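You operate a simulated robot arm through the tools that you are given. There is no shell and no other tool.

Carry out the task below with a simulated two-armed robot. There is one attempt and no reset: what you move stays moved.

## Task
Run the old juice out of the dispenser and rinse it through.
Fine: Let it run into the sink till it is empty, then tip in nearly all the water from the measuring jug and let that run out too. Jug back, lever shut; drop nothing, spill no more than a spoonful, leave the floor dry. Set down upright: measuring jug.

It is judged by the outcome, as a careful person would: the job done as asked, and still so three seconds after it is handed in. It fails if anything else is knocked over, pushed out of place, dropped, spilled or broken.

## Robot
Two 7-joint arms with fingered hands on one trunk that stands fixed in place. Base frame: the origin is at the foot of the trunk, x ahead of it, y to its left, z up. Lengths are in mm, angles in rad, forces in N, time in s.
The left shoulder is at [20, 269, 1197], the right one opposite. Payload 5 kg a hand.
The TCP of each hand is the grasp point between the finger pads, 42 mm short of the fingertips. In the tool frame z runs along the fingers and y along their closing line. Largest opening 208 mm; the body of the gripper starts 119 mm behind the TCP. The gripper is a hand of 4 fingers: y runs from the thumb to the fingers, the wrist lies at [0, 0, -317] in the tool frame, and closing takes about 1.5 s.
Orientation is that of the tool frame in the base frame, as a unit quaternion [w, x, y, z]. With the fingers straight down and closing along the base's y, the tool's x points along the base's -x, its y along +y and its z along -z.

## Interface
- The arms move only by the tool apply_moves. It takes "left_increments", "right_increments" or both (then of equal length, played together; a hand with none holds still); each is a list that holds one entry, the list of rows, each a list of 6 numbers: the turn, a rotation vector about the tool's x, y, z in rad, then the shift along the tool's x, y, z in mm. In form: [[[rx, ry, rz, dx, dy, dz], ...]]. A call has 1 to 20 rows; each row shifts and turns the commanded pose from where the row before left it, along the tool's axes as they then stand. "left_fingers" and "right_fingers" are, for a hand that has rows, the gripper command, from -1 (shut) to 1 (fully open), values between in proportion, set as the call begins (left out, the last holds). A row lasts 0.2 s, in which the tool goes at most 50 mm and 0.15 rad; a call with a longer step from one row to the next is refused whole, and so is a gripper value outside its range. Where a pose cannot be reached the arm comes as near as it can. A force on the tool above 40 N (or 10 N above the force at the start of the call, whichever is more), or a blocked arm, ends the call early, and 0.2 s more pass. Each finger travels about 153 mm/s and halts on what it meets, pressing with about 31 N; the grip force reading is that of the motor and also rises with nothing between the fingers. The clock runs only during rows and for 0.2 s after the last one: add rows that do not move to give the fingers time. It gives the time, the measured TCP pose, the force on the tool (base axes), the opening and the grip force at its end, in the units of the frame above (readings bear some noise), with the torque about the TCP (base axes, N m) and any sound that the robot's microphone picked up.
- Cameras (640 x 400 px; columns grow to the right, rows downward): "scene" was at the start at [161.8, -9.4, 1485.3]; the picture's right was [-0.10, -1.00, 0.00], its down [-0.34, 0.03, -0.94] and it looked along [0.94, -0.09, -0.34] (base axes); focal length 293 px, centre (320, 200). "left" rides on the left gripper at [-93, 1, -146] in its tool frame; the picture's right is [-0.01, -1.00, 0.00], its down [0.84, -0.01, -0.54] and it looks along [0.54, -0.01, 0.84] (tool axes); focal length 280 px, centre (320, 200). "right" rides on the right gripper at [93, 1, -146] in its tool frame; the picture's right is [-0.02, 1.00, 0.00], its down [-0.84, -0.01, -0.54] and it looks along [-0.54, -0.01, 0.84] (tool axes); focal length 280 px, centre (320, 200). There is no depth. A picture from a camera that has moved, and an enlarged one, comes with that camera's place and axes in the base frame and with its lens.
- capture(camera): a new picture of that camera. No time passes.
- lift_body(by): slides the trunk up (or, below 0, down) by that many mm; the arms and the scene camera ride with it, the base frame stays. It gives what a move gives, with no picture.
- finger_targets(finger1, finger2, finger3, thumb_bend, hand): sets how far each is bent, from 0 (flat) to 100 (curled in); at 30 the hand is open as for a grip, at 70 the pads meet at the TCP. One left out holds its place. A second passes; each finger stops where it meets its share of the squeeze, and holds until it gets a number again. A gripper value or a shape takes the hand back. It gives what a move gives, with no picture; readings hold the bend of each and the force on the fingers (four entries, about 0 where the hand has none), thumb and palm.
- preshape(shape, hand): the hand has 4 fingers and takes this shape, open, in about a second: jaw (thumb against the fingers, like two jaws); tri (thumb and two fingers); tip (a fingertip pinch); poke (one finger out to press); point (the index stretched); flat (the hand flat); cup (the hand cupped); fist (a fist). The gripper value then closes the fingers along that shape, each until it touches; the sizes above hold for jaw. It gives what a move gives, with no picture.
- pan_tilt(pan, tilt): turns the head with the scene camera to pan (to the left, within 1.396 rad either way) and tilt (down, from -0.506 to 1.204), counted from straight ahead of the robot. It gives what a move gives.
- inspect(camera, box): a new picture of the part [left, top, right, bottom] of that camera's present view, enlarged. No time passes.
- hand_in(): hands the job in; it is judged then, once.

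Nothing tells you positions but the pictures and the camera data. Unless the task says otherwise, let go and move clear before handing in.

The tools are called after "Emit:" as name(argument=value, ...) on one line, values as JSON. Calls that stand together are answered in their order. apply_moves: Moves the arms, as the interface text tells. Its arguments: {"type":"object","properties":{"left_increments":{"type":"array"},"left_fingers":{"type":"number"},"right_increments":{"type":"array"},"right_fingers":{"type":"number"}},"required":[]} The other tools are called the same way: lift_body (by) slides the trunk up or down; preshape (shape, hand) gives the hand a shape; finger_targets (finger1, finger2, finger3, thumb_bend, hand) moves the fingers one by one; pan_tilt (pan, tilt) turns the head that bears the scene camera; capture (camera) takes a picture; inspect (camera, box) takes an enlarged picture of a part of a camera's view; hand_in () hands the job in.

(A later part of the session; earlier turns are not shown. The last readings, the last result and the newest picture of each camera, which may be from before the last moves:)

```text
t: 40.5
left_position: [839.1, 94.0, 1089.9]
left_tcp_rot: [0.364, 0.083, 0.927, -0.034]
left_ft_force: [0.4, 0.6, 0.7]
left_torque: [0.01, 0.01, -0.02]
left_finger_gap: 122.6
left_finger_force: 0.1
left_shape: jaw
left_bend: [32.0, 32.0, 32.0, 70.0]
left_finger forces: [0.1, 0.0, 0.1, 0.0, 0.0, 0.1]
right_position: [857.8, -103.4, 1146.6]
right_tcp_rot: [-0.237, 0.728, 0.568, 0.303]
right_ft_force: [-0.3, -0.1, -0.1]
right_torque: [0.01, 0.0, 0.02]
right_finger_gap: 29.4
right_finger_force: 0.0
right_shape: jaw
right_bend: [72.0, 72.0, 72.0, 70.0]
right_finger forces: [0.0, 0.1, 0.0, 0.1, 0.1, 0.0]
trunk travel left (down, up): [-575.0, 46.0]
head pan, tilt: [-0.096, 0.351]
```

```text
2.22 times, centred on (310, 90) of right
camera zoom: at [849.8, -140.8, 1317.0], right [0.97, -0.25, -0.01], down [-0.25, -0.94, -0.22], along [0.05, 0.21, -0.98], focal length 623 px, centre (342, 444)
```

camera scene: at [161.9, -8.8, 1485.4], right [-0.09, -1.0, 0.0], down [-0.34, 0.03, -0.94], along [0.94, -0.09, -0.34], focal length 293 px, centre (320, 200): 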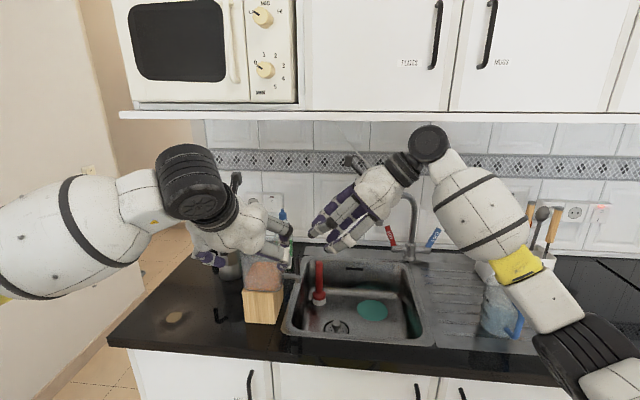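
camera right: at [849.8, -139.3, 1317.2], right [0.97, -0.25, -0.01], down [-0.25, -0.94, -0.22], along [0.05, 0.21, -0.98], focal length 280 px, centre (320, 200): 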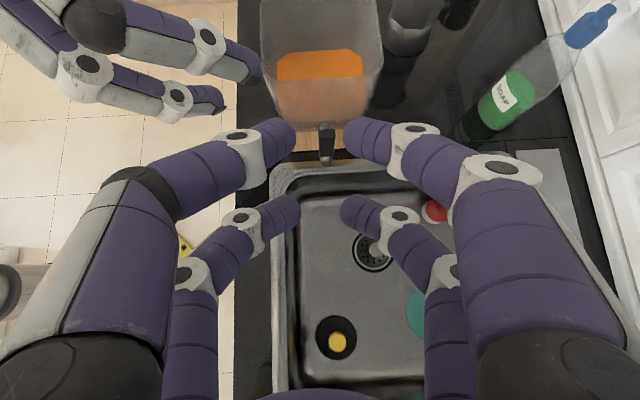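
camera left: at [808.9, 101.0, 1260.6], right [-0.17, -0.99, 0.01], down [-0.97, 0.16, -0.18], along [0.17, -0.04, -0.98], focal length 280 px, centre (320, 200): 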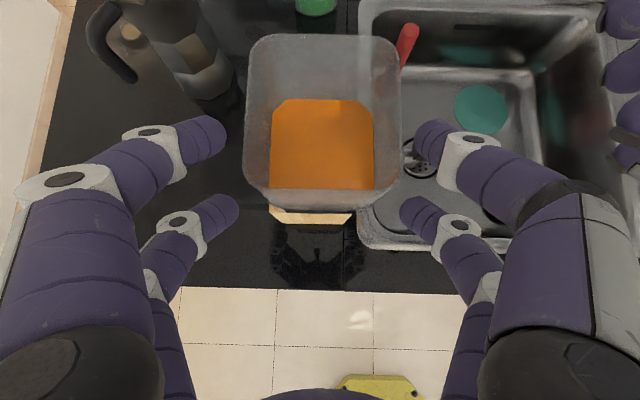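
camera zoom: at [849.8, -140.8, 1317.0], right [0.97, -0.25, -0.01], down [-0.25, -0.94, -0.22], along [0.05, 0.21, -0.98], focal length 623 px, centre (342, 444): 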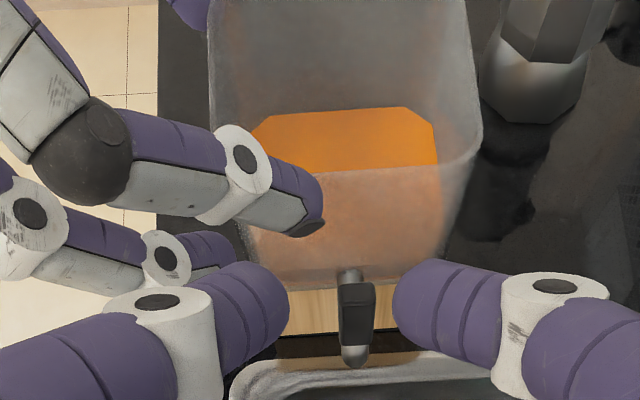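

Clearances are about 11–13 mm on each side and the thumb-side fingers stay well off the lever. I'll advance another 40 mm.

Emit:
apply_moves(left_increments=[[[0, 0, 0, 0, 0, 15], [0, 0, 0, 0, 0, 15], [0, 0, 0, 0, 0, 10], [0, 0, 0, 0, 0, 0]]])

Emit:
capture(camera="left")

Emit:
inspect(camera="right", box=[200, 0, 420, 180])

Emit:
inspect(camera="scene", box=[200, 200, 360, 330])

```text
t: 41.5
left_position: [867.5, 87.7, 1060.3]
left_tcp_rot: [0.364, 0.084, 0.927, -0.034]
left_ft_force: [-0.3, 0.2, 0.5]
left_torque: [-0.01, 0.0, 0.01]
left_finger_gap: 122.3
left_finger_force: 0.0
left_shape: jaw
left_bend: [32.0, 32.0, 32.0, 70.0]
left_finger forces: [0.0, 0.0, 0.0, 0.0, 0.0, 0.1]
right_position: [858.3, -104.4, 1147.4]
right_tcp_rot: [-0.237, 0.727, 0.569, 0.303]
right_ft_force: [-0.1, -0.2, -0.1]
right_torque: [0.0, 0.02, -0.02]
right_finger_gap: 29.3
right_finger_force: 0.0
right_shape: jaw
right_bend: [72.0, 72.0, 72.0, 70.0]
right_finger forces: [0.0, 0.0, 0.0, 0.1, 0.0, 0.0]
trunk travel left (down, up): [-575.0, 46.0]
head pan, tilt: [-0.096, 0.351]
```

```text
taken
camera left: at [836.8, 95.6, 1232.4], right [-0.17, -0.99, 0.01], down [-0.97, 0.16, -0.18], along [0.17, -0.04, -0.98], focal length 280 px, centre (320, 200)
```

left: 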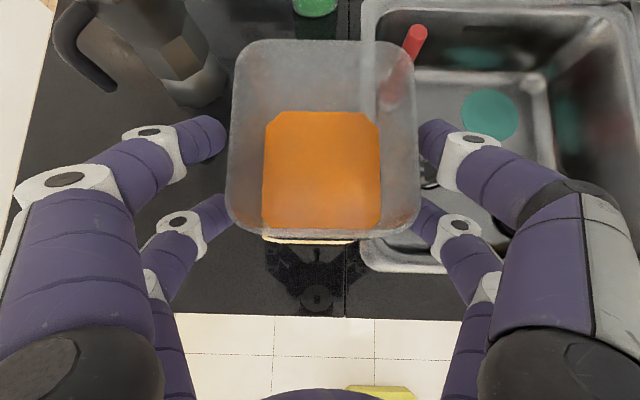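

```text
2.22 times, centred on (310, 90) of right
camera zoom: at [849.8, -140.7, 1316.9], right [0.97, -0.25, -0.01], down [-0.25, -0.94, -0.22], along [0.05, 0.21, -0.98], focal length 623 px, centre (342, 444)
```

zoom: 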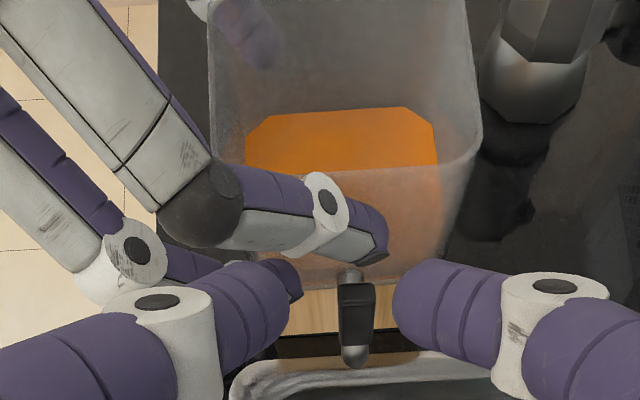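

```text
3.08 times, centred on (280, 265) of scene
camera zoom: at [161.8, -9.4, 1485.3], right [-0.1, -1.0, 0.0], down [-0.34, 0.03, -0.94], along [0.94, -0.09, -0.34], focal length 902 px, centre (443, 0)
```

zoom: 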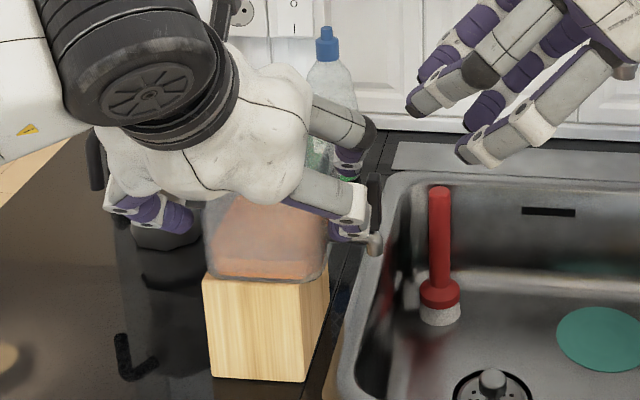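

The left fingers now lie alongside both tank walls with a few millimetres to spare. I'll advance 6 mm more and close in small steps, watching for uneven contact.

Emit:
apply_moves(left_increments=[[[0, 0, 0, 0, 0, 6], [0, 0, 0, 0, 0, 0], [0, 0, 0, 0, 0, 0]]], left_fingers=0.09)

Emit:
capture(camera="left")

Emit:
inspect(camera="scene", box=[235, 275, 315, 325])

```text
t: 42.3
left_position: [871.5, 87.6, 1056.8]
left_tcp_rot: [0.364, 0.084, 0.927, -0.033]
left_ft_force: [-0.6, 0.8, -0.4]
left_torque: [0.0, -0.01, -0.02]
left_finger_gap: 114.3
left_finger_force: 0.0
left_shape: jaw
left_bend: [72.0, 72.0, 72.0, 70.0]
left_finger forces: [0.0, 0.0, 0.1, 0.0, 0.0, 0.0]
right_position: [857.9, -103.7, 1148.0]
right_tcp_rot: [-0.237, 0.727, 0.568, 0.303]
right_ft_force: [0.4, -0.2, 0.2]
right_torque: [-0.01, 0.01, -0.02]
right_finger_gap: 29.4
right_finger_force: 0.0
right_shape: jaw
right_bend: [72.0, 72.0, 72.0, 70.0]
right_finger forces: [0.0, 0.1, 0.1, 0.0, 0.0, 0.0]
trunk travel left (down, up): [-575.0, 46.0]
head pan, tilt: [-0.096, 0.351]
```

```text
taken
camera left: at [841.1, 94.6, 1227.2], right [-0.17, -0.99, 0.01], down [-0.97, 0.16, -0.18], along [0.17, -0.04, -0.98], focal length 280 px, centre (320, 200)
```

left: 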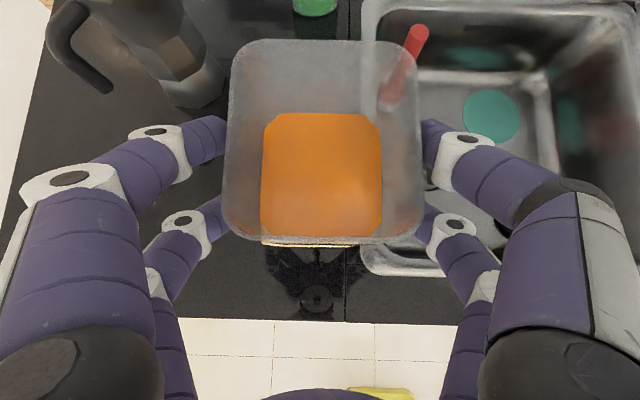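

```text
8.00 times, centred on (275, 300) of scene
camera zoom: at [161.9, -9.4, 1485.3], right [-0.1, -1.0, 0.0], down [-0.34, 0.03, -0.94], along [0.93, -0.09, -0.34], focal length 2345 px, centre (680, -600)
```

zoom: 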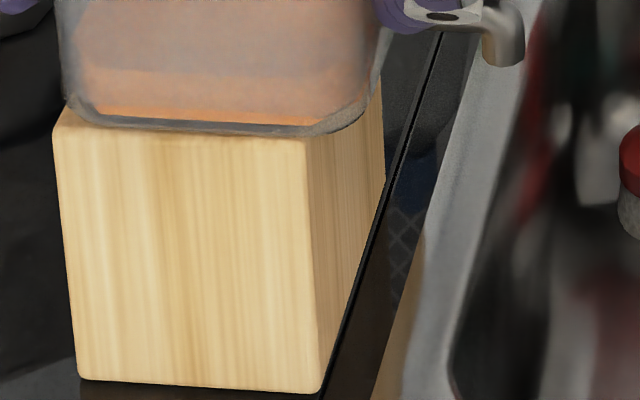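

No contact yet and the block hasn't moved. I'll keep closing gently.

Emit:
apply_moves(left_increments=[[[0, 0, 0, 0, 0, 0], [0, 0, 0, 0, 0, 0]]], left_fingers=0.04)

Emit:
apply_moves(left_increments=[[[0, 0, 0, 0, 0, 0], [0, 0, 0, 0, 0, 0]]], left_fingers=0.0)

Emit:
inspect(camera="scene", box=[235, 275, 315, 325])

Emit:
capture(camera="left")

```text
t: 42.9
left_position: [870.8, 88.2, 1056.0]
left_tcp_rot: [0.364, 0.083, 0.927, -0.033]
left_ft_force: [1.4, -1.6, -1.4]
left_torque: [-0.07, -0.01, -0.13]
left_finger_gap: 104.0
left_finger_force: 30.7
left_shape: jaw
left_bend: [73.0, 73.0, 73.0, 70.0]
left_finger forces: [27.8, 28.0, 28.3, 0.0, 28.5, 0.0]
right_position: [858.3, -104.4, 1148.0]
right_tcp_rot: [-0.236, 0.728, 0.568, 0.303]
right_ft_force: [-0.5, 0.3, 0.5]
right_torque: [-0.01, -0.01, 0.01]
right_finger_gap: 29.3
right_finger_force: 0.0
right_shape: jaw
right_bend: [72.0, 72.0, 72.0, 70.0]
right_finger forces: [0.1, 0.0, 0.0, 0.0, 0.0, 0.1]
trunk travel left (down, up): [-575.0, 46.0]
head pan, tilt: [-0.096, 0.351]
```

```text
t: 43.5
left_position: [871.8, 87.1, 1056.8]
left_tcp_rot: [0.364, 0.083, 0.927, -0.033]
left_ft_force: [1.8, -1.2, -2.0]
left_torque: [-0.12, -0.06, -0.12]
left_finger_gap: 103.9
left_finger_force: 31.4
left_shape: jaw
left_bend: [73.0, 73.0, 73.0, 70.0]
left_finger forces: [27.5, 27.7, 28.1, 0.0, 28.7, 0.1]
right_position: [859.6, -103.1, 1146.6]
right_tcp_rot: [-0.236, 0.728, 0.568, 0.303]
right_ft_force: [-0.7, -0.1, 0.7]
right_torque: [-0.01, 0.0, -0.01]
right_finger_gap: 29.2
right_finger_force: 0.0
right_shape: jaw
right_bend: [72.0, 72.0, 72.0, 70.0]
right_finger forces: [0.0, 0.0, 0.0, 0.1, 0.0, 0.0]
trunk travel left (down, up): [-575.0, 46.0]
head pan, tilt: [-0.096, 0.351]
```

```text
8.00 times, centred on (275, 300) of scene
camera zoom: at [162.0, -9.5, 1485.3], right [-0.1, -1.0, 0.0], down [-0.34, 0.03, -0.94], along [0.93, -0.09, -0.34], focal length 2345 px, centre (680, -600)
```

zoom: 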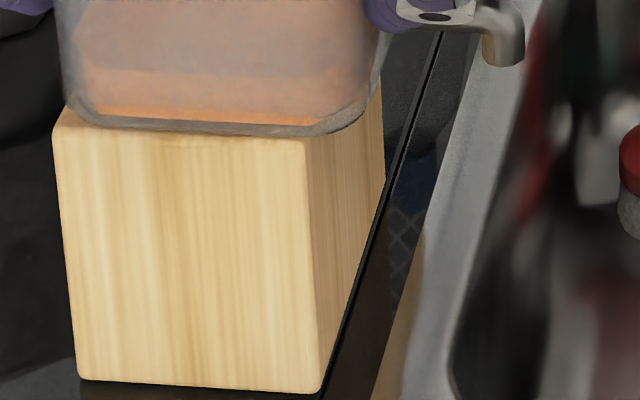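

```text
taken
camera left: at [841.1, 94.4, 1227.2], right [-0.17, -0.99, 0.01], down [-0.97, 0.16, -0.18], along [0.17, -0.04, -0.98], focal length 280 px, centre (320, 200)
```

left: 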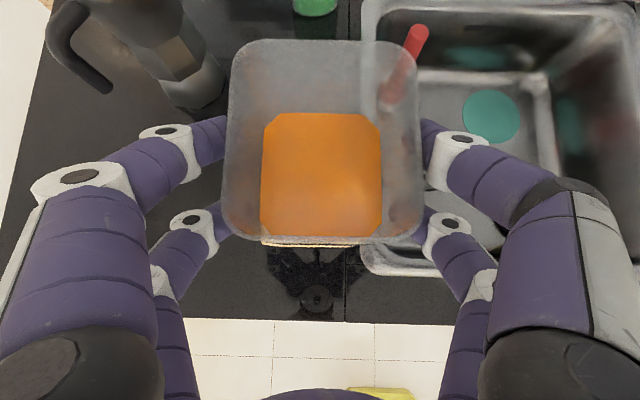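

The tank is firmly clamped and the block hasn't moved. Now the right hand approaches the lever, estimated at (888, -11), from the sink side with the upper finger pair.

Emit:
apply_moves(right_increments=[[[0, 0, 0, -15.5, 2.1, 22.2], [0, 0, 0, -15.5, 2.1, 22.2], [0, 0, 0, -15.5, 2.1, 22.2], [0, 0, 0, 0, 0, 0]]], right_fingers=-0.52)

Emit:
capture(camera="right")

Emit:
inspect(camera="scene", box=[240, 200, 400, 330])

```text
t: 44.5
left_position: [871.1, 86.8, 1057.1]
left_tcp_rot: [0.363, 0.083, 0.927, -0.033]
left_ft_force: [-2.7, -1.3, -0.5]
left_torque: [-0.04, 0.13, -0.03]
left_finger_gap: 103.8
left_finger_force: 31.4
left_shape: jaw
left_bend: [73.0, 73.0, 73.0, 70.0]
left_finger forces: [28.4, 28.7, 28.6, 0.0, 28.9, 0.1]
right_position: [868.3, -91.0, 1065.5]
right_tcp_rot: [-0.236, 0.728, 0.568, 0.303]
right_ft_force: [-0.2, 0.9, 0.3]
right_torque: [0.02, 0.05, 0.01]
right_finger_gap: 49.6
right_finger_force: 0.1
right_shape: jaw
right_bend: [73.0, 73.0, 73.0, 70.0]
right_finger forces: [0.0, 0.0, 0.1, 0.0, 0.0, 0.0]
trunk travel left (down, up): [-575.0, 46.0]
head pan, tilt: [-0.096, 0.351]
```

```text
taken
camera right: at [859.6, -128.1, 1235.8], right [0.97, -0.25, -0.01], down [-0.25, -0.94, -0.22], along [0.04, 0.21, -0.98], focal length 280 px, centre (320, 200)
```

right: 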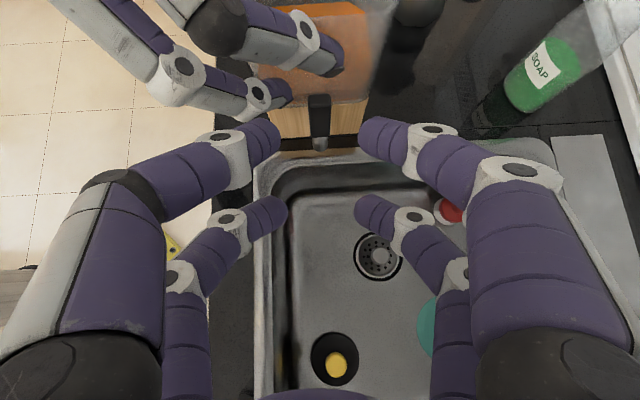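

```text
3.08 times, centred on (320, 265) of scene
camera zoom: at [162.0, -9.4, 1485.3], right [-0.1, -1.0, 0.0], down [-0.34, 0.03, -0.94], along [0.93, -0.09, -0.34], focal length 902 px, centre (320, 0)
```

zoom: 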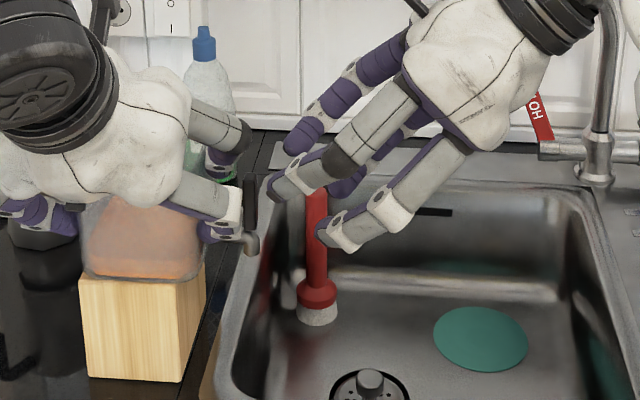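

The lever is centred between the two upper fingertips. I'll move straight in 55 mm along the fingers.

Emit:
apply_moves(right_increments=[[[0, 0, 0, 0, 0, 20], [0, 0, 0, 0, 0, 20], [0, 0, 0, 0, 0, 15], [0, 0, 0, 0, 0, 0]]])

Emit:
capture(camera="right")

Emit:
inspect(camera="scene", box=[240, 200, 400, 330])

```text
t: 45.5
left_position: [871.7, 87.1, 1055.9]
left_tcp_rot: [0.365, 0.083, 0.927, -0.033]
left_ft_force: [-7.6, 7.1, -2.7]
left_torque: [0.16, 0.11, -0.93]
left_finger_gap: 103.7
left_finger_force: 30.4
left_shape: jaw
left_bend: [73.0, 73.0, 73.0, 70.0]
left_finger forces: [30.1, 30.6, 47.9, 0.0, 28.8, 0.0]
right_position: [876.8, -52.4, 1027.6]
right_tcp_rot: [-0.236, 0.728, 0.568, 0.303]
right_ft_force: [5.2, -11.4, 2.9]
right_torque: [0.25, 0.15, -0.01]
right_finger_gap: 47.0
right_finger_force: 0.1
right_shape: jaw
right_bend: [73.0, 73.0, 73.0, 72.0]
right_finger forces: [0.0, 0.0, 0.0, 0.0, 0.0, 0.0]
trunk travel left (down, up): [-575.0, 46.0]
head pan, tilt: [-0.096, 0.351]
```

```text
taken
camera right: at [867.9, -90.1, 1197.8], right [0.97, -0.25, -0.01], down [-0.25, -0.94, -0.22], along [0.05, 0.21, -0.98], focal length 280 px, centre (320, 200)
```

right: 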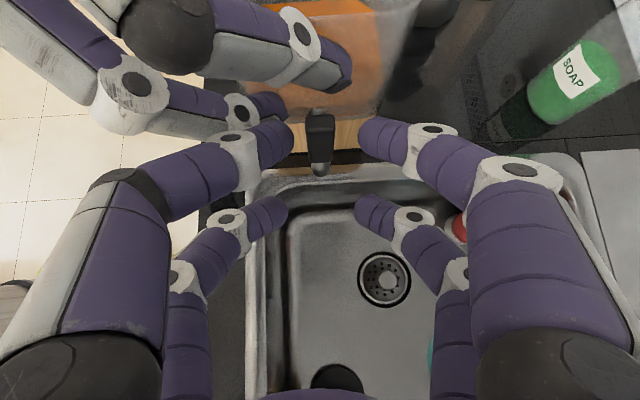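

```text
3.08 times, centred on (320, 265) of scene
camera zoom: at [161.6, -9.5, 1485.3], right [-0.1, -1.0, 0.0], down [-0.34, 0.03, -0.94], along [0.94, -0.09, -0.34], focal length 902 px, centre (320, 0)
```

zoom: 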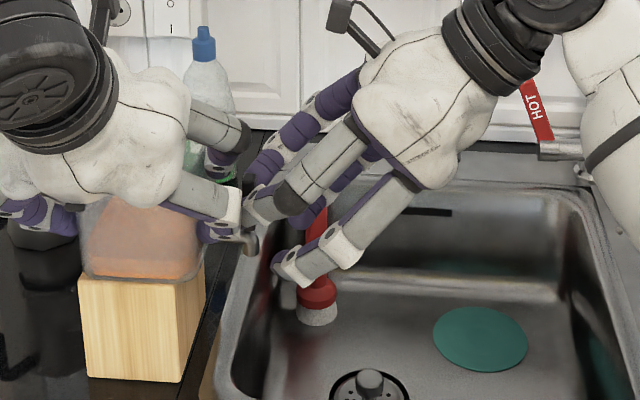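

The right near fingertip touched the left hand's near finger, so I'm backing off at once. I'll narrow the right gap before going in again.

Emit:
apply_moves(right_increments=[[[0, 0, 0, 0, 0, -15], [0, 0, 0, 0, 0, -10], [0, 0, 0, 0, 0, 0]]], right_fingers=-0.74)

Emit:
capture(camera="right")

Emit:
inspect(camera="scene", box=[235, 275, 315, 325])

```text
t: 46.3
left_position: [872.8, 87.5, 1057.3]
left_tcp_rot: [0.364, 0.083, 0.927, -0.033]
left_ft_force: [-1.4, 1.0, -2.9]
left_torque: [0.1, 0.05, 0.11]
left_finger_gap: 103.7
left_finger_force: 31.3
left_shape: jaw
left_bend: [73.0, 73.0, 73.0, 70.0]
left_finger forces: [29.5, 29.9, 29.4, 0.0, 29.0, 0.0]
right_position: [872.9, -69.8, 1045.7]
right_tcp_rot: [-0.237, 0.727, 0.569, 0.302]
right_ft_force: [0.3, -0.6, -0.6]
right_torque: [0.01, 0.01, 0.0]
right_finger_gap: 27.2
right_finger_force: 0.0
right_shape: jaw
right_bend: [72.0, 72.0, 72.0, 70.0]
right_finger forces: [0.1, 0.0, 0.0, 0.0, 0.1, 0.1]
trunk travel left (down, up): [-575.0, 46.0]
head pan, tilt: [-0.096, 0.351]
```

```text
taken
camera right: at [865.1, -107.1, 1215.4], right [0.97, -0.25, -0.01], down [-0.25, -0.94, -0.22], along [0.04, 0.21, -0.98], focal length 280 px, centre (320, 200)
```

right: 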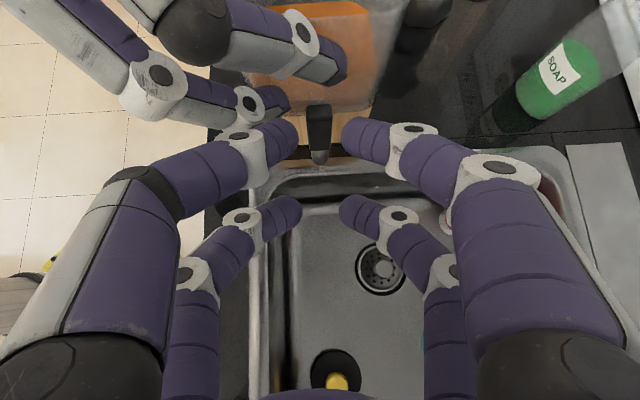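

```text
8.00 times, centred on (275, 300) of scene
camera zoom: at [161.9, -9.3, 1485.3], right [-0.1, -1.0, 0.0], down [-0.34, 0.03, -0.94], along [0.93, -0.09, -0.34], focal length 2345 px, centre (680, -600)
```

zoom: 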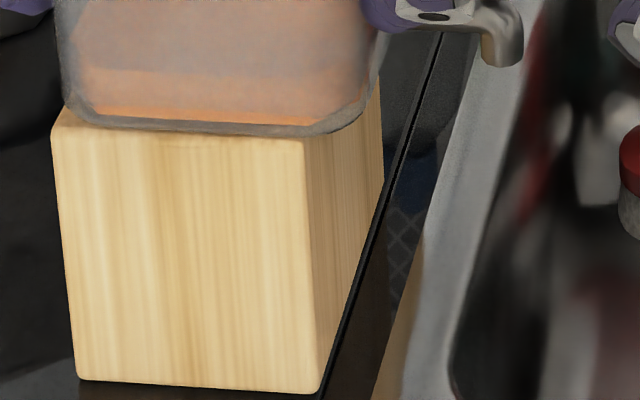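

The dispenser is still in place and the lever is centred. I'll advance 20 mm with the narrower gap.

Emit:
apply_moves(right_increments=[[[0, 0, 0, 0, 0, 10], [0, 0, 0, 0, 0, 10], [0, 0, 0, 0, 0, 0]]])

Emit:
inspect(camera="right", box=[220, 60, 420, 200])

```text
t: 47.1
left_position: [871.5, 87.2, 1056.7]
left_tcp_rot: [0.364, 0.083, 0.927, -0.033]
left_ft_force: [-2.8, 1.8, -3.2]
left_torque: [0.06, 0.0, 0.09]
left_finger_gap: 103.4
left_finger_force: 31.0
left_shape: jaw
left_bend: [73.0, 73.0, 73.0, 70.0]
left_finger forces: [29.4, 29.9, 29.4, 0.0, 29.2, 0.0]
right_position: [874.7, -57.9, 1032.1]
right_tcp_rot: [-0.237, 0.727, 0.569, 0.303]
right_ft_force: [0.2, -0.6, 0.0]
right_torque: [0.01, 0.0, -0.02]
right_finger_gap: 27.5
right_finger_force: 0.1
right_shape: jaw
right_bend: [72.0, 72.0, 72.0, 70.0]
right_finger forces: [0.0, 0.0, 0.0, 0.0, 0.0, 0.0]
trunk travel left (down, up): [-575.0, 46.0]
head pan, tilt: [-0.096, 0.351]
```

```text
2.86 times, centred on (320, 130) of right
camera zoom: at [867.2, -94.2, 1201.6], right [0.97, -0.25, -0.01], down [-0.25, -0.94, -0.22], along [0.05, 0.21, -0.98], focal length 801 px, centre (320, 400)
```

zoom: 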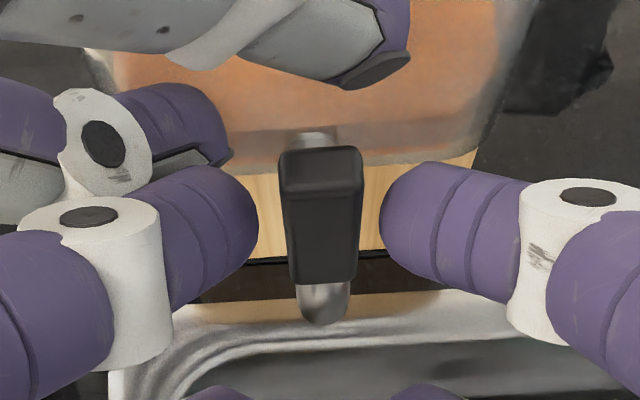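

The fingertips straddle the lever with no contact elsewhere. I'll close on it, then pull toward the sink with the tank braced.

Emit:
apply_moves(right_increments=[[[0, 0, 0, 0, 0, 0], [0, 0, 0, 0, 0, 0], [0, 0, 0, 0, 0, 0], [0, 0, 0, 0, 0, 0]]], right_fingers=-1)

Emit:
inspect(camera="right", box=[220, 60, 420, 200])

```text
t: 48.1
left_position: [872.3, 87.2, 1058.4]
left_tcp_rot: [0.365, 0.083, 0.927, -0.033]
left_ft_force: [-1.8, 1.7, -1.5]
left_torque: [0.1, 0.03, 0.07]
left_finger_gap: 103.3
left_finger_force: 30.4
left_shape: jaw
left_bend: [73.0, 73.0, 73.0, 70.0]
left_finger forces: [29.5, 29.9, 29.4, 0.0, 29.1, 0.0]
right_position: [876.9, -56.7, 1032.3]
right_tcp_rot: [-0.237, 0.728, 0.568, 0.303]
right_ft_force: [-0.9, 0.6, -0.7]
right_torque: [-0.06, 0.05, 0.07]
right_finger_gap: 3.6
right_finger_force: 30.2
right_shape: jaw
right_bend: [71.0, 70.0, 70.0, 70.0]
right_finger forces: [27.0, 0.0, 0.1, 0.1, 27.4, 0.0]
trunk travel left (down, up): [-575.0, 46.0]
head pan, tilt: [-0.096, 0.351]
```

```text
2.86 times, centred on (320, 130) of right
camera zoom: at [867.2, -94.1, 1201.3], right [0.97, -0.25, -0.01], down [-0.25, -0.94, -0.22], along [0.04, 0.21, -0.98], focal length 801 px, centre (320, 400)
```

zoom: 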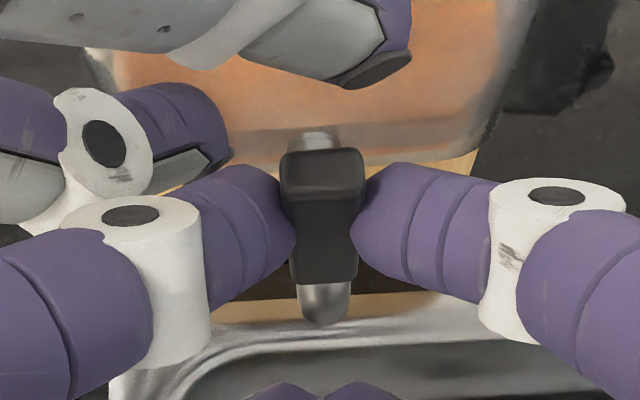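

The lever is gripped at 27 N. I'll pull 3 mm toward the sink in 1 mm rows and watch both force readings.

Emit:
apply_moves(right_increments=[[[0, 0, 0, -0.7, 0.06, -0.71], [0, 0, 0, -0.7, 0.06, -0.71], [0, 0, 0, -0.7, 0.06, -0.71]]])

Emit:
inspect(camera="right", box=[220, 60, 420, 200])

```text
t: 48.9
left_position: [871.8, 87.6, 1057.6]
left_tcp_rot: [0.364, 0.083, 0.927, -0.033]
left_ft_force: [-0.9, -1.7, -2.3]
left_torque: [-0.05, -0.02, 0.01]
left_finger_gap: 103.7
left_finger_force: 31.1
left_shape: jaw
left_bend: [73.0, 73.0, 73.0, 70.0]
left_finger forces: [28.9, 29.1, 30.1, 0.0, 29.8, 0.1]
right_position: [873.4, -59.9, 1031.6]
right_tcp_rot: [-0.237, 0.728, 0.568, 0.302]
right_ft_force: [0.3, 3.6, 0.3]
right_torque: [-0.08, 0.04, 0.08]
right_finger_gap: 3.4
right_finger_force: 31.1
right_shape: jaw
right_bend: [71.0, 70.0, 70.0, 70.0]
right_finger forces: [26.9, 0.0, 0.0, 0.0, 27.1, 0.0]
trunk travel left (down, up): [-575.0, 46.0]
head pan, tilt: [-0.096, 0.351]
```

```text
2.86 times, centred on (320, 130) of right
camera zoom: at [866.7, -97.0, 1201.0], right [0.97, -0.25, -0.01], down [-0.25, -0.94, -0.22], along [0.04, 0.21, -0.98], focal length 801 px, centre (320, 400)
```

zoom: 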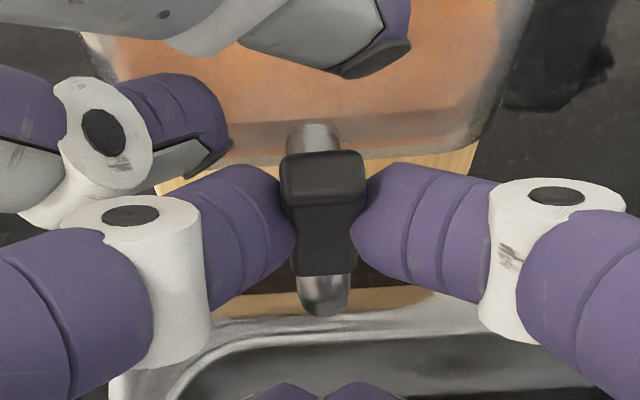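

The spout tube is showing more behind the lever, so with the tank held the lever is tilting outward over the spout at about 3.6 N. I'll keep pulling in that direction.

Emit:
apply_moves(right_increments=[[[0, 0, 0, -0.7, 0.06, -0.71], [0, 0, 0, -0.7, 0.06, -0.71], [0, 0, 0, -0.7, 0.06, -0.71], [0, 0, 0, -0.7, 0.06, -0.71], [0, 0, 0, -0.7, 0.06, -0.71]]])

Emit:
inspect(camera="right", box=[220, 60, 420, 200])

Emit:
inspect(camera="scene", box=[240, 220, 360, 330])

```text
t: 50.1
left_position: [872.3, 87.8, 1056.8]
left_tcp_rot: [0.364, 0.083, 0.927, -0.033]
left_ft_force: [3.8, -6.5, -1.6]
left_torque: [-0.4, -0.03, 0.34]
left_finger_gap: 103.9
left_finger_force: 31.1
left_shape: jaw
left_bend: [73.0, 73.0, 73.0, 70.0]
left_finger forces: [28.1, 27.6, 31.6, 0.0, 30.4, 0.1]
right_position: [876.0, -64.2, 1030.1]
right_tcp_rot: [-0.237, 0.728, 0.569, 0.302]
right_ft_force: [-4.2, 8.3, 0.0]
right_torque: [0.05, 0.03, 0.31]
right_finger_gap: 3.3
right_finger_force: 31.1
right_shape: jaw
right_bend: [71.0, 70.0, 70.0, 70.0]
right_finger forces: [25.4, 0.1, 0.1, 0.1, 31.0, 0.0]
trunk travel left (down, up): [-575.0, 46.0]
head pan, tilt: [-0.096, 0.351]
```

```text
2.86 times, centred on (320, 130) of right
camera zoom: at [866.8, -101.9, 1200.1], right [0.97, -0.25, -0.01], down [-0.25, -0.94, -0.22], along [0.04, 0.21, -0.98], focal length 801 px, centre (320, 400)
```

zoom: 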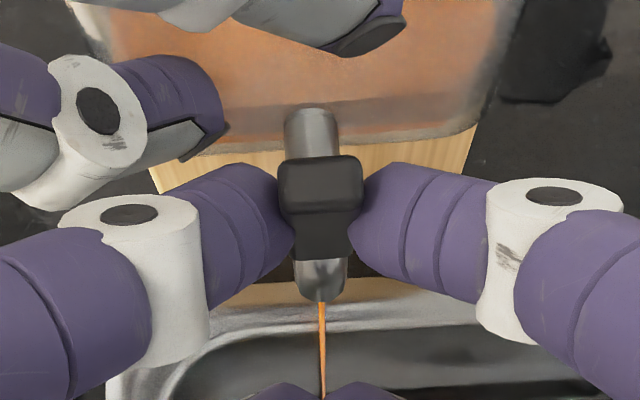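

```text
3.64 times, centred on (300, 275) of scene
camera zoom: at [162.1, -9.3, 1485.2], right [-0.1, -1.0, 0.0], down [-0.34, 0.03, -0.94], along [0.93, -0.09, -0.34], focal length 1066 px, centre (393, -73)
```

zoom: 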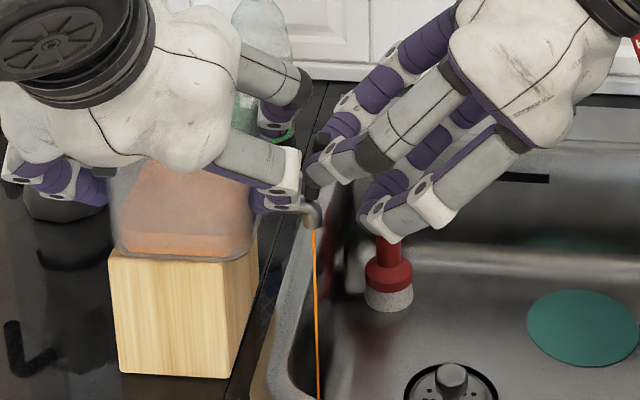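

Juice is running from the spout into the sink, so the lever opens by tilting outward. I'll open it further along its arc so it runs faster, watching the forces.

Emit:
apply_moves(right_increments=[[[0, 0, 0, -0.84, 0.06, -0.57], [0, 0, 0, -0.84, 0.06, -0.57], [0, 0, 0, -0.84, 0.06, -0.57], [0, 0, 0, -0.84, 0.06, -0.57], [0, 0, 0, -0.84, 0.06, -0.57]]])

Emit:
inspect(camera="right", box=[220, 60, 420, 200])

Emit:
inspect(camera="scene", box=[235, 275, 315, 325])

```text
t: 51.3
left_position: [871.4, 85.7, 1057.9]
left_tcp_rot: [0.364, 0.083, 0.927, -0.034]
left_ft_force: [0.9, -10.8, 2.3]
left_torque: [-1.01, 0.01, 0.06]
left_finger_gap: 103.5
left_finger_force: 30.8
left_shape: jaw
left_bend: [73.0, 73.0, 73.0, 70.0]
left_finger forces: [28.0, 27.6, 33.2, 0.1, 31.4, 0.0]
right_position: [874.2, -68.4, 1029.9]
right_tcp_rot: [-0.237, 0.727, 0.569, 0.301]
right_ft_force: [-1.8, 11.6, 0.8]
right_torque: [-0.13, 0.06, 0.25]
right_finger_gap: 3.5
right_finger_force: 31.4
right_shape: jaw
right_bend: [71.0, 70.0, 70.0, 70.0]
right_finger forces: [25.3, 0.0, 0.0, 0.0, 28.9, 0.0]
trunk travel left (down, up): [-575.0, 46.0]
head pan, tilt: [-0.096, 0.351]
```

```text
2.86 times, centred on (320, 130) of right
camera zoom: at [865.8, -106.0, 1199.7], right [0.97, -0.25, -0.01], down [-0.25, -0.94, -0.22], along [0.04, 0.21, -0.98], focal length 801 px, centre (320, 400)
```

zoom: 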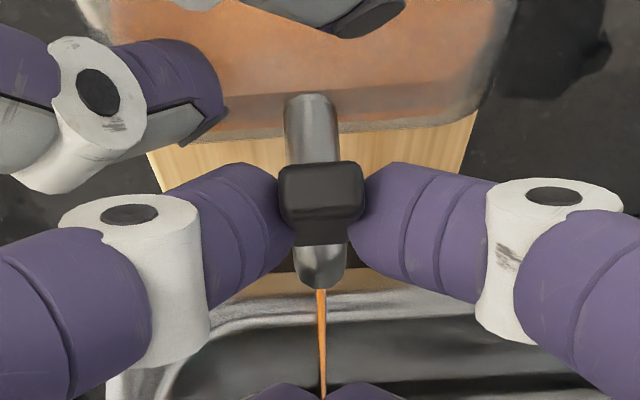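

```text
8.00 times, centred on (275, 300) of scene
camera zoom: at [162.3, -9.3, 1485.2], right [-0.1, -1.0, 0.0], down [-0.34, 0.03, -0.94], along [0.93, -0.09, -0.34], focal length 2345 px, centre (680, -600)
```

zoom: 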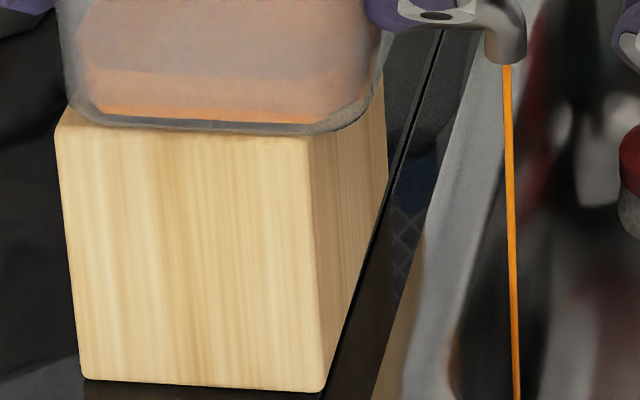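

The stream falls cleanly inside the sink. I'll release the lever for a moment to see whether it stays where it was put or springs shut.

Emit:
apply_moves(right_increments=[[[0, 0, 0, 0, 0, 0], [0, 0, 0, 0, 0, 0]]], right_fingers=-0.74)

Emit:
inspect(camera="right", box=[220, 60, 420, 200])

Emit:
inspect(camera="scene", box=[240, 220, 360, 330])

```text
t: 51.9
left_position: [871.7, 88.2, 1058.0]
left_tcp_rot: [0.364, 0.083, 0.927, -0.033]
left_ft_force: [0.8, -4.2, 1.5]
left_torque: [-0.33, -0.07, -0.16]
left_finger_gap: 103.6
left_finger_force: 30.8
left_shape: jaw
left_bend: [73.0, 73.0, 73.0, 70.0]
left_finger forces: [28.6, 29.3, 31.3, 0.1, 30.8, 0.0]
right_position: [874.9, -70.0, 1030.1]
right_tcp_rot: [-0.236, 0.728, 0.568, 0.303]
right_ft_force: [0.0, 0.6, 0.2]
right_torque: [-0.05, 0.0, 0.0]
right_finger_gap: 27.2
right_finger_force: 0.1
right_shape: jaw
right_bend: [72.0, 72.0, 72.0, 70.0]
right_finger forces: [0.0, 0.0, 0.1, 0.0, 0.0, 0.0]
trunk travel left (down, up): [-575.0, 46.0]
head pan, tilt: [-0.096, 0.351]
```

```text
2.86 times, centred on (320, 130) of right
camera zoom: at [865.7, -107.2, 1201.0], right [0.97, -0.25, -0.01], down [-0.25, -0.94, -0.22], along [0.05, 0.21, -0.98], focal length 801 px, centre (320, 400)
```

zoom: 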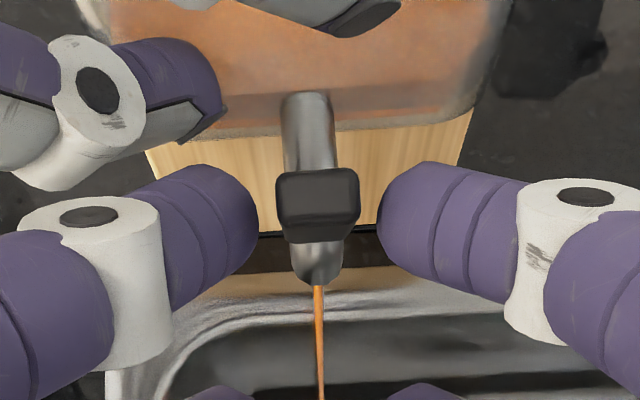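

```text
3.64 times, centred on (300, 275) of scene
camera zoom: at [161.9, -9.5, 1485.3], right [-0.1, -1.0, 0.0], down [-0.34, 0.03, -0.94], along [0.93, -0.09, -0.34], focal length 1066 px, centre (393, -73)
```

zoom: 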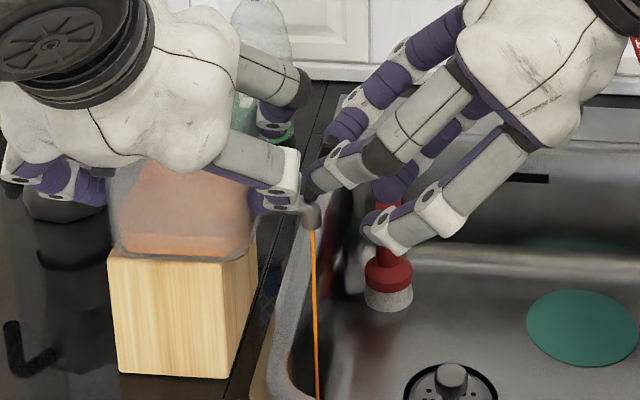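

The lever stays put when released, so it is friction-held. I'll grip again and open it further for a faster flow.

Emit:
apply_moves(right_increments=[[[0, 0, 0, 0, 0, 0], [0, 0, 0, 0, 0, 0], [0, 0, 0, 0, 0, 0], [0, 0, 0, -0.98, 0.06, -0.4], [0, 0, 0, -0.98, 0.06, -0.4], [0, 0, 0, -0.98, 0.06, -0.4], [0, 0, 0, -0.98, 0.06, -0.4], [0, 0, 0, -0.98, 0.06, -0.4], [0, 0, 0, -1.05, 0.06, -0.3], [0, 0, 0, -1.05, 0.06, -0.3], [0, 0, 0, -1.05, 0.06, -0.3]]], right_fingers=-1)

Emit:
inspect(camera="right", box=[220, 60, 420, 200])

Emit:
inspect(camera="scene", box=[235, 275, 315, 325])

```text
t: 54.3
left_position: [871.6, 86.6, 1058.0]
left_tcp_rot: [0.364, 0.083, 0.927, -0.034]
left_ft_force: [-0.1, -7.8, -1.2]
left_torque: [-0.01, -0.06, -0.01]
left_finger_gap: 103.6
left_finger_force: 30.7
left_shape: jaw
left_bend: [73.0, 73.0, 73.0, 70.0]
left_finger forces: [27.9, 28.7, 32.0, 0.0, 31.6, 0.0]
right_position: [872.4, -77.1, 1025.8]
right_tcp_rot: [-0.236, 0.728, 0.568, 0.303]
right_ft_force: [-0.8, 9.3, -0.1]
right_torque: [0.08, 0.02, 0.23]
right_finger_gap: 4.5
right_finger_force: 31.0
right_shape: jaw
right_bend: [71.0, 70.0, 70.0, 70.0]
right_finger forces: [26.4, 0.0, 0.0, 0.1, 28.2, 0.0]
trunk travel left (down, up): [-575.0, 46.0]
head pan, tilt: [-0.096, 0.351]
```

```text
2.86 times, centred on (320, 130) of right
camera zoom: at [864.4, -114.7, 1196.0], right [0.97, -0.25, -0.01], down [-0.25, -0.94, -0.22], along [0.04, 0.21, -0.98], focal length 801 px, centre (320, 400)
```

zoom: 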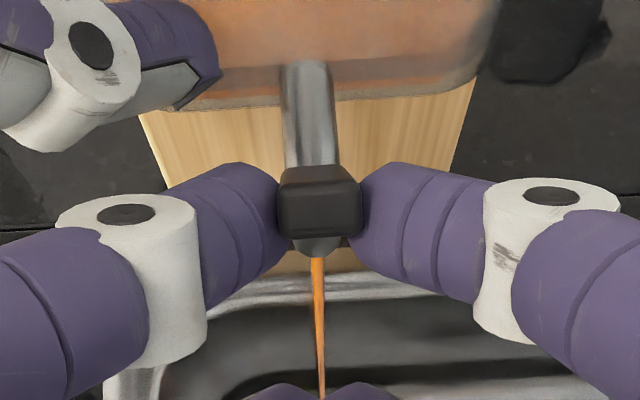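

```text
8.00 times, centred on (275, 300) of scene
camera zoom: at [162.1, -9.3, 1485.2], right [-0.1, -1.0, 0.0], down [-0.34, 0.03, -0.94], along [0.93, -0.09, -0.34], focal length 2345 px, centre (680, -600)
```

zoom: 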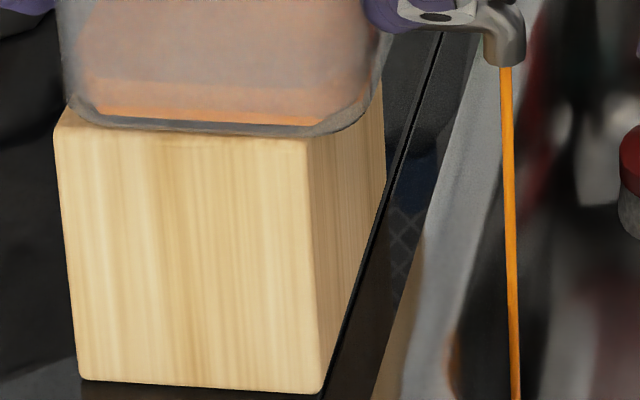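

The stream is thicker now and still lands in the sink. I'll open the lever somewhat more along its arc.

Emit:
apply_moves(right_increments=[[[0, 0, 0, -1.17, 0.06, -0.22], [0, 0, 0, -1.17, 0.06, -0.22], [0, 0, 0, -1.17, 0.06, -0.22], [0, 0, 0, -1.17, 0.06, -0.22], [0, 0, 0, -1.2, 0.06, -0.15], [0, 0, 0, -1.2, 0.06, -0.15], [0, 0, 0, -1.2, 0.06, -0.15], [0, 0, 0, -1.2, 0.06, -0.1], [0, 0, 0, -1.2, 0.06, -0.1], [0, 0, 0, -1.2, 0.06, -0.1]]])

Emit:
inspect(camera="right", box=[220, 60, 420, 200])

Emit:
inspect(camera="scene", box=[240, 220, 360, 330])

Emit:
capture(camera="left")

```text
t: 56.5
left_position: [871.8, 87.4, 1056.9]
left_tcp_rot: [0.365, 0.082, 0.927, -0.033]
left_ft_force: [3.2, -17.1, 0.7]
left_torque: [-0.86, 0.02, 0.12]
left_finger_gap: 104.4
left_finger_force: 31.3
left_shape: jaw
left_bend: [73.0, 73.0, 72.0, 70.0]
left_finger forces: [27.1, 27.1, 34.3, 0.0, 34.8, 0.1]
right_position: [872.0, -87.2, 1018.7]
right_tcp_rot: [-0.236, 0.728, 0.568, 0.303]
right_ft_force: [-3.1, 17.7, 0.0]
right_torque: [-0.01, -0.01, 0.39]
right_finger_gap: 4.2
right_finger_force: 30.8
right_shape: jaw
right_bend: [71.0, 70.0, 70.0, 70.0]
right_finger forces: [24.9, 0.0, 0.0, 0.0, 31.0, 0.0]
trunk travel left (down, up): [-575.0, 46.0]
head pan, tilt: [-0.096, 0.351]
```

```text
2.86 times, centred on (320, 130) of right
camera zoom: at [863.8, -125.0, 1187.9], right [0.97, -0.25, -0.01], down [-0.25, -0.94, -0.22], along [0.04, 0.21, -0.98], focal length 801 px, centre (320, 400)
```

zoom: 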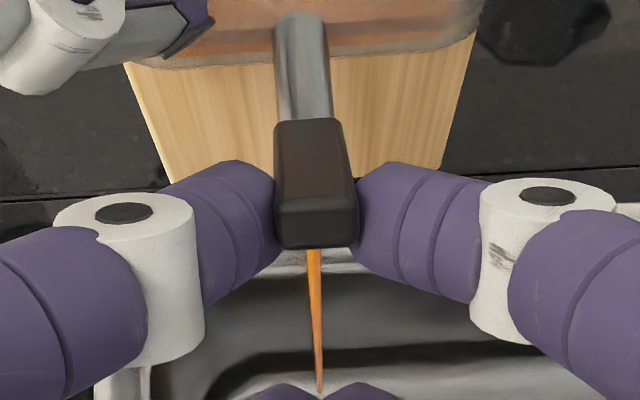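

```text
3.64 times, centred on (300, 275) of scene
camera zoom: at [162.1, -9.3, 1485.2], right [-0.1, -1.0, 0.0], down [-0.34, 0.03, -0.94], along [0.93, -0.09, -0.34], focal length 1066 px, centre (393, -73)
```

zoom: 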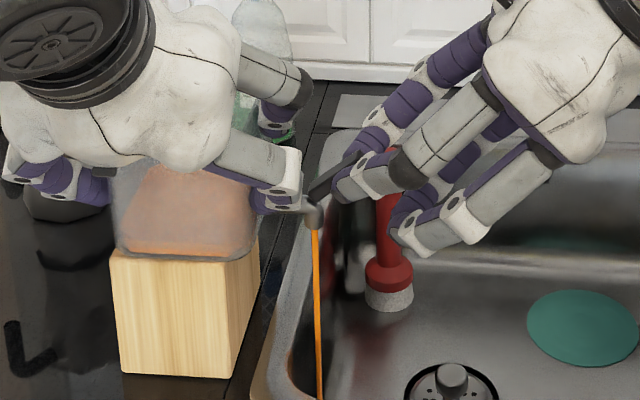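

```text
taken
camera left: at [841.1, 94.5, 1227.3], right [-0.17, -0.99, 0.01], down [-0.97, 0.16, -0.18], along [0.17, -0.04, -0.98], focal length 280 px, centre (320, 200)
```

left: 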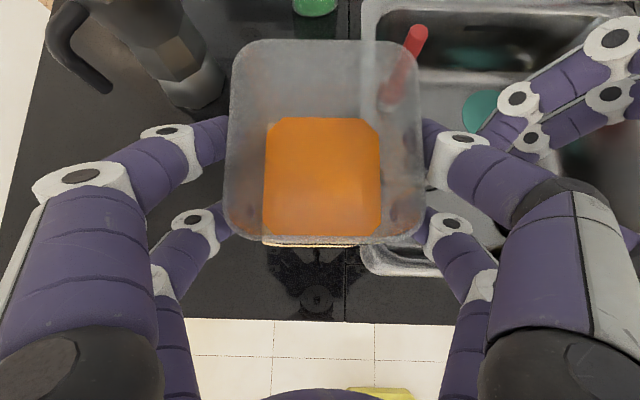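

The lever is now well tilted (about 50°) and the flow is good, so I'll let go of it and draw the right hand back to the right.

Emit:
apply_moves(right_increments=[[[0, 0, 0, 0, 0, 0], [0, 0, 0, 0, 0, 0], [0, 0, 0, 0, 0, -15], [0, 0, 0, 0, 0, -25], [0, 0, 0, 0, 0, -40], [0, 0, 0, 0, 0, 0]]], right_fingers=-0.7)

Emit:
inspect(camera="right", box=[220, 0, 420, 180])

Emit:
inspect(camera="scene", box=[240, 220, 360, 330])

Emit:
inspect(camera="left", box=[220, 20, 440, 260])

```text
t: 57.9
left_position: [871.8, 87.6, 1056.7]
left_tcp_rot: [0.365, 0.083, 0.927, -0.033]
left_ft_force: [-0.5, 2.6, -0.7]
left_torque: [0.13, -0.02, 0.06]
left_finger_gap: 103.9
left_finger_force: 31.2
left_shape: jaw
left_bend: [73.0, 73.0, 73.0, 70.0]
left_finger forces: [30.9, 31.8, 29.5, 0.0, 31.1, 0.0]
right_position: [858.2, -142.9, 1075.2]
right_tcp_rot: [-0.236, 0.728, 0.568, 0.303]
right_ft_force: [-0.4, -0.6, 0.9]
right_torque: [0.04, -0.04, -0.04]
right_finger_gap: 31.1
right_finger_force: 0.0
right_shape: jaw
right_bend: [72.0, 72.0, 72.0, 70.0]
right_finger forces: [0.0, 0.1, 0.1, 0.0, 0.0, 0.1]
trunk travel left (down, up): [-575.0, 46.0]
head pan, tilt: [-0.096, 0.351]
```

```text
2.22 times, centred on (320, 90) of right
camera zoom: at [849.9, -181.0, 1245.1], right [0.97, -0.25, -0.01], down [-0.25, -0.94, -0.22], along [0.04, 0.21, -0.98], focal length 623 px, centre (320, 444)
```

zoom: 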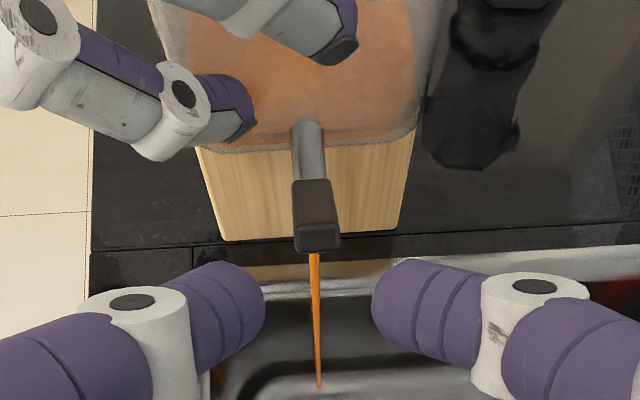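

```text
3.64 times, centred on (300, 275) of scene
camera zoom: at [161.6, -9.7, 1485.3], right [-0.1, -1.0, 0.0], down [-0.34, 0.03, -0.94], along [0.94, -0.09, -0.34], focal length 1066 px, centre (393, -73)
```

zoom: 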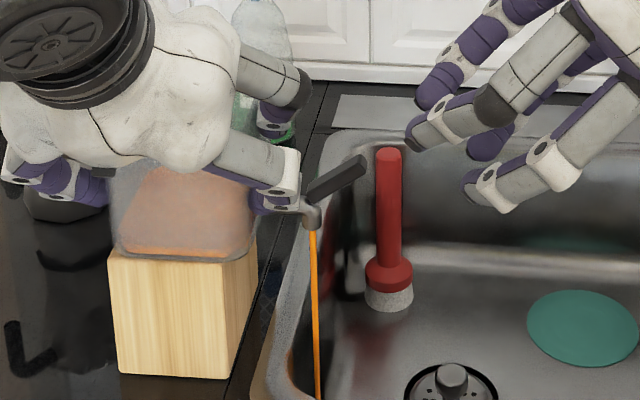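

```text
1.67 times, centred on (330, 140) of left
camera zoom: at [840.8, 94.8, 1227.2], right [-0.17, -0.99, 0.01], down [-0.97, 0.16, -0.18], along [0.17, -0.04, -0.98], focal length 467 px, centre (303, 300)
```

zoom: 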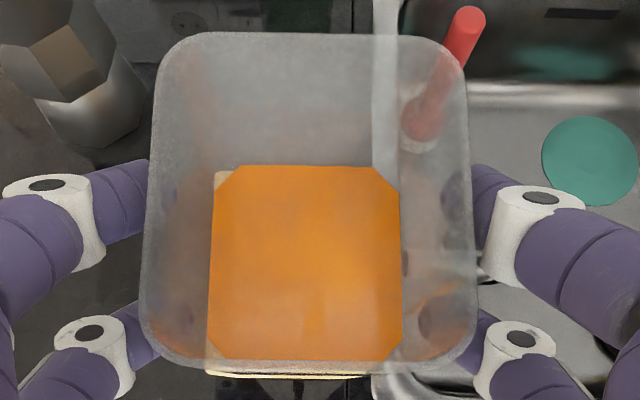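

Juice is running steadily and landing on the sink floor, and the lever holds at a wide angle. While it drains I'll move the right hand away toward the jug side and straighten it to point down.

Emit:
apply_moves(right_increments=[[[0, 0, 0, -11.3, -22, -39.8], [0, 0, 0, -11.3, -22, -39.8], [0, 0, 0, -11.3, -22, -39.8], [0, 0, 0, -11.3, -22, -39.8], [0, 0, 0, -11.3, -22, -39.8], [0, -0.131, 0, 0, 0, 0], [0, -0.131, 0, 0, 0, 0], [0, -0.131, 0, 0, 0, 0], [0, -0.131, 0, 0, 0, 0], [0, -0.131, 0, 0, 0, 0], [0, -0.131, 0, 0, 0, 0], [0, 0, 0, 0, 0, 0]]], right_fingers=0.6)

Emit:
inspect(camera="left", box=[220, 20, 440, 260])

Emit:
capture(camera="scene")

```text
t: 60.5
left_position: [873.4, 86.7, 1058.2]
left_tcp_rot: [0.364, 0.084, 0.927, -0.034]
left_ft_force: [2.0, -2.4, -1.9]
left_torque: [0.05, -0.03, 0.02]
left_finger_gap: 104.0
left_finger_force: 30.9
left_shape: jaw
left_bend: [73.0, 73.0, 73.0, 70.0]
left_finger forces: [30.0, 30.8, 30.4, 0.0, 31.9, 0.1]
right_position: [708.4, -293.3, 1175.3]
right_tcp_rot: [0.0, 0.789, 0.615, 0.001]
right_ft_force: [1.1, 0.2, -0.3]
right_torque: [0.01, 0.0, 0.0]
right_finger_gap: 166.3
right_finger_force: 0.0
right_shape: jaw
right_bend: [26.0, 26.0, 26.0, 48.0]
right_finger forces: [0.1, 0.1, 0.1, 0.0, 0.1, 0.1]
trunk travel left (down, up): [-575.0, 46.0]
head pan, tilt: [-0.096, 0.351]
```

```text
1.67 times, centred on (330, 140) of left
camera zoom: at [841.2, 93.9, 1227.2], right [-0.17, -0.99, 0.01], down [-0.97, 0.16, -0.18], along [0.17, -0.04, -0.98], focal length 467 px, centre (303, 300)
```

zoom: 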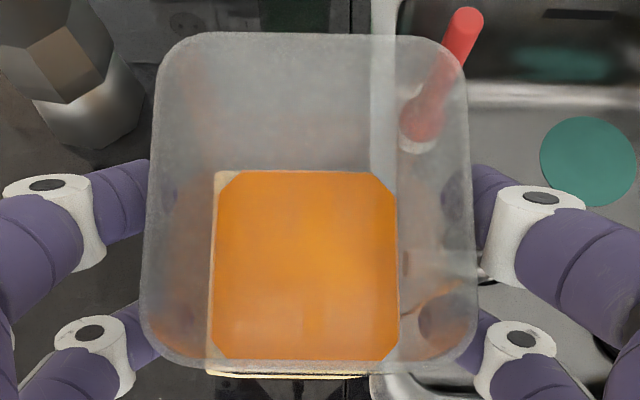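

```text
taken
camera scene: at [162.1, -9.6, 1485.2], right [-0.1, -1.0, 0.0], down [-0.34, 0.03, -0.94], along [0.93, -0.09, -0.34], focal length 293 px, centre (320, 200)
```

scene: 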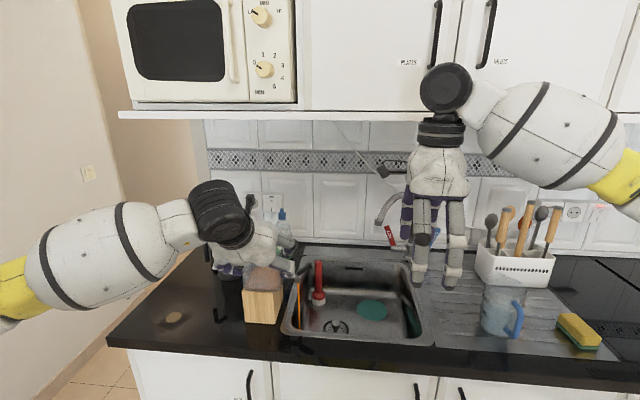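

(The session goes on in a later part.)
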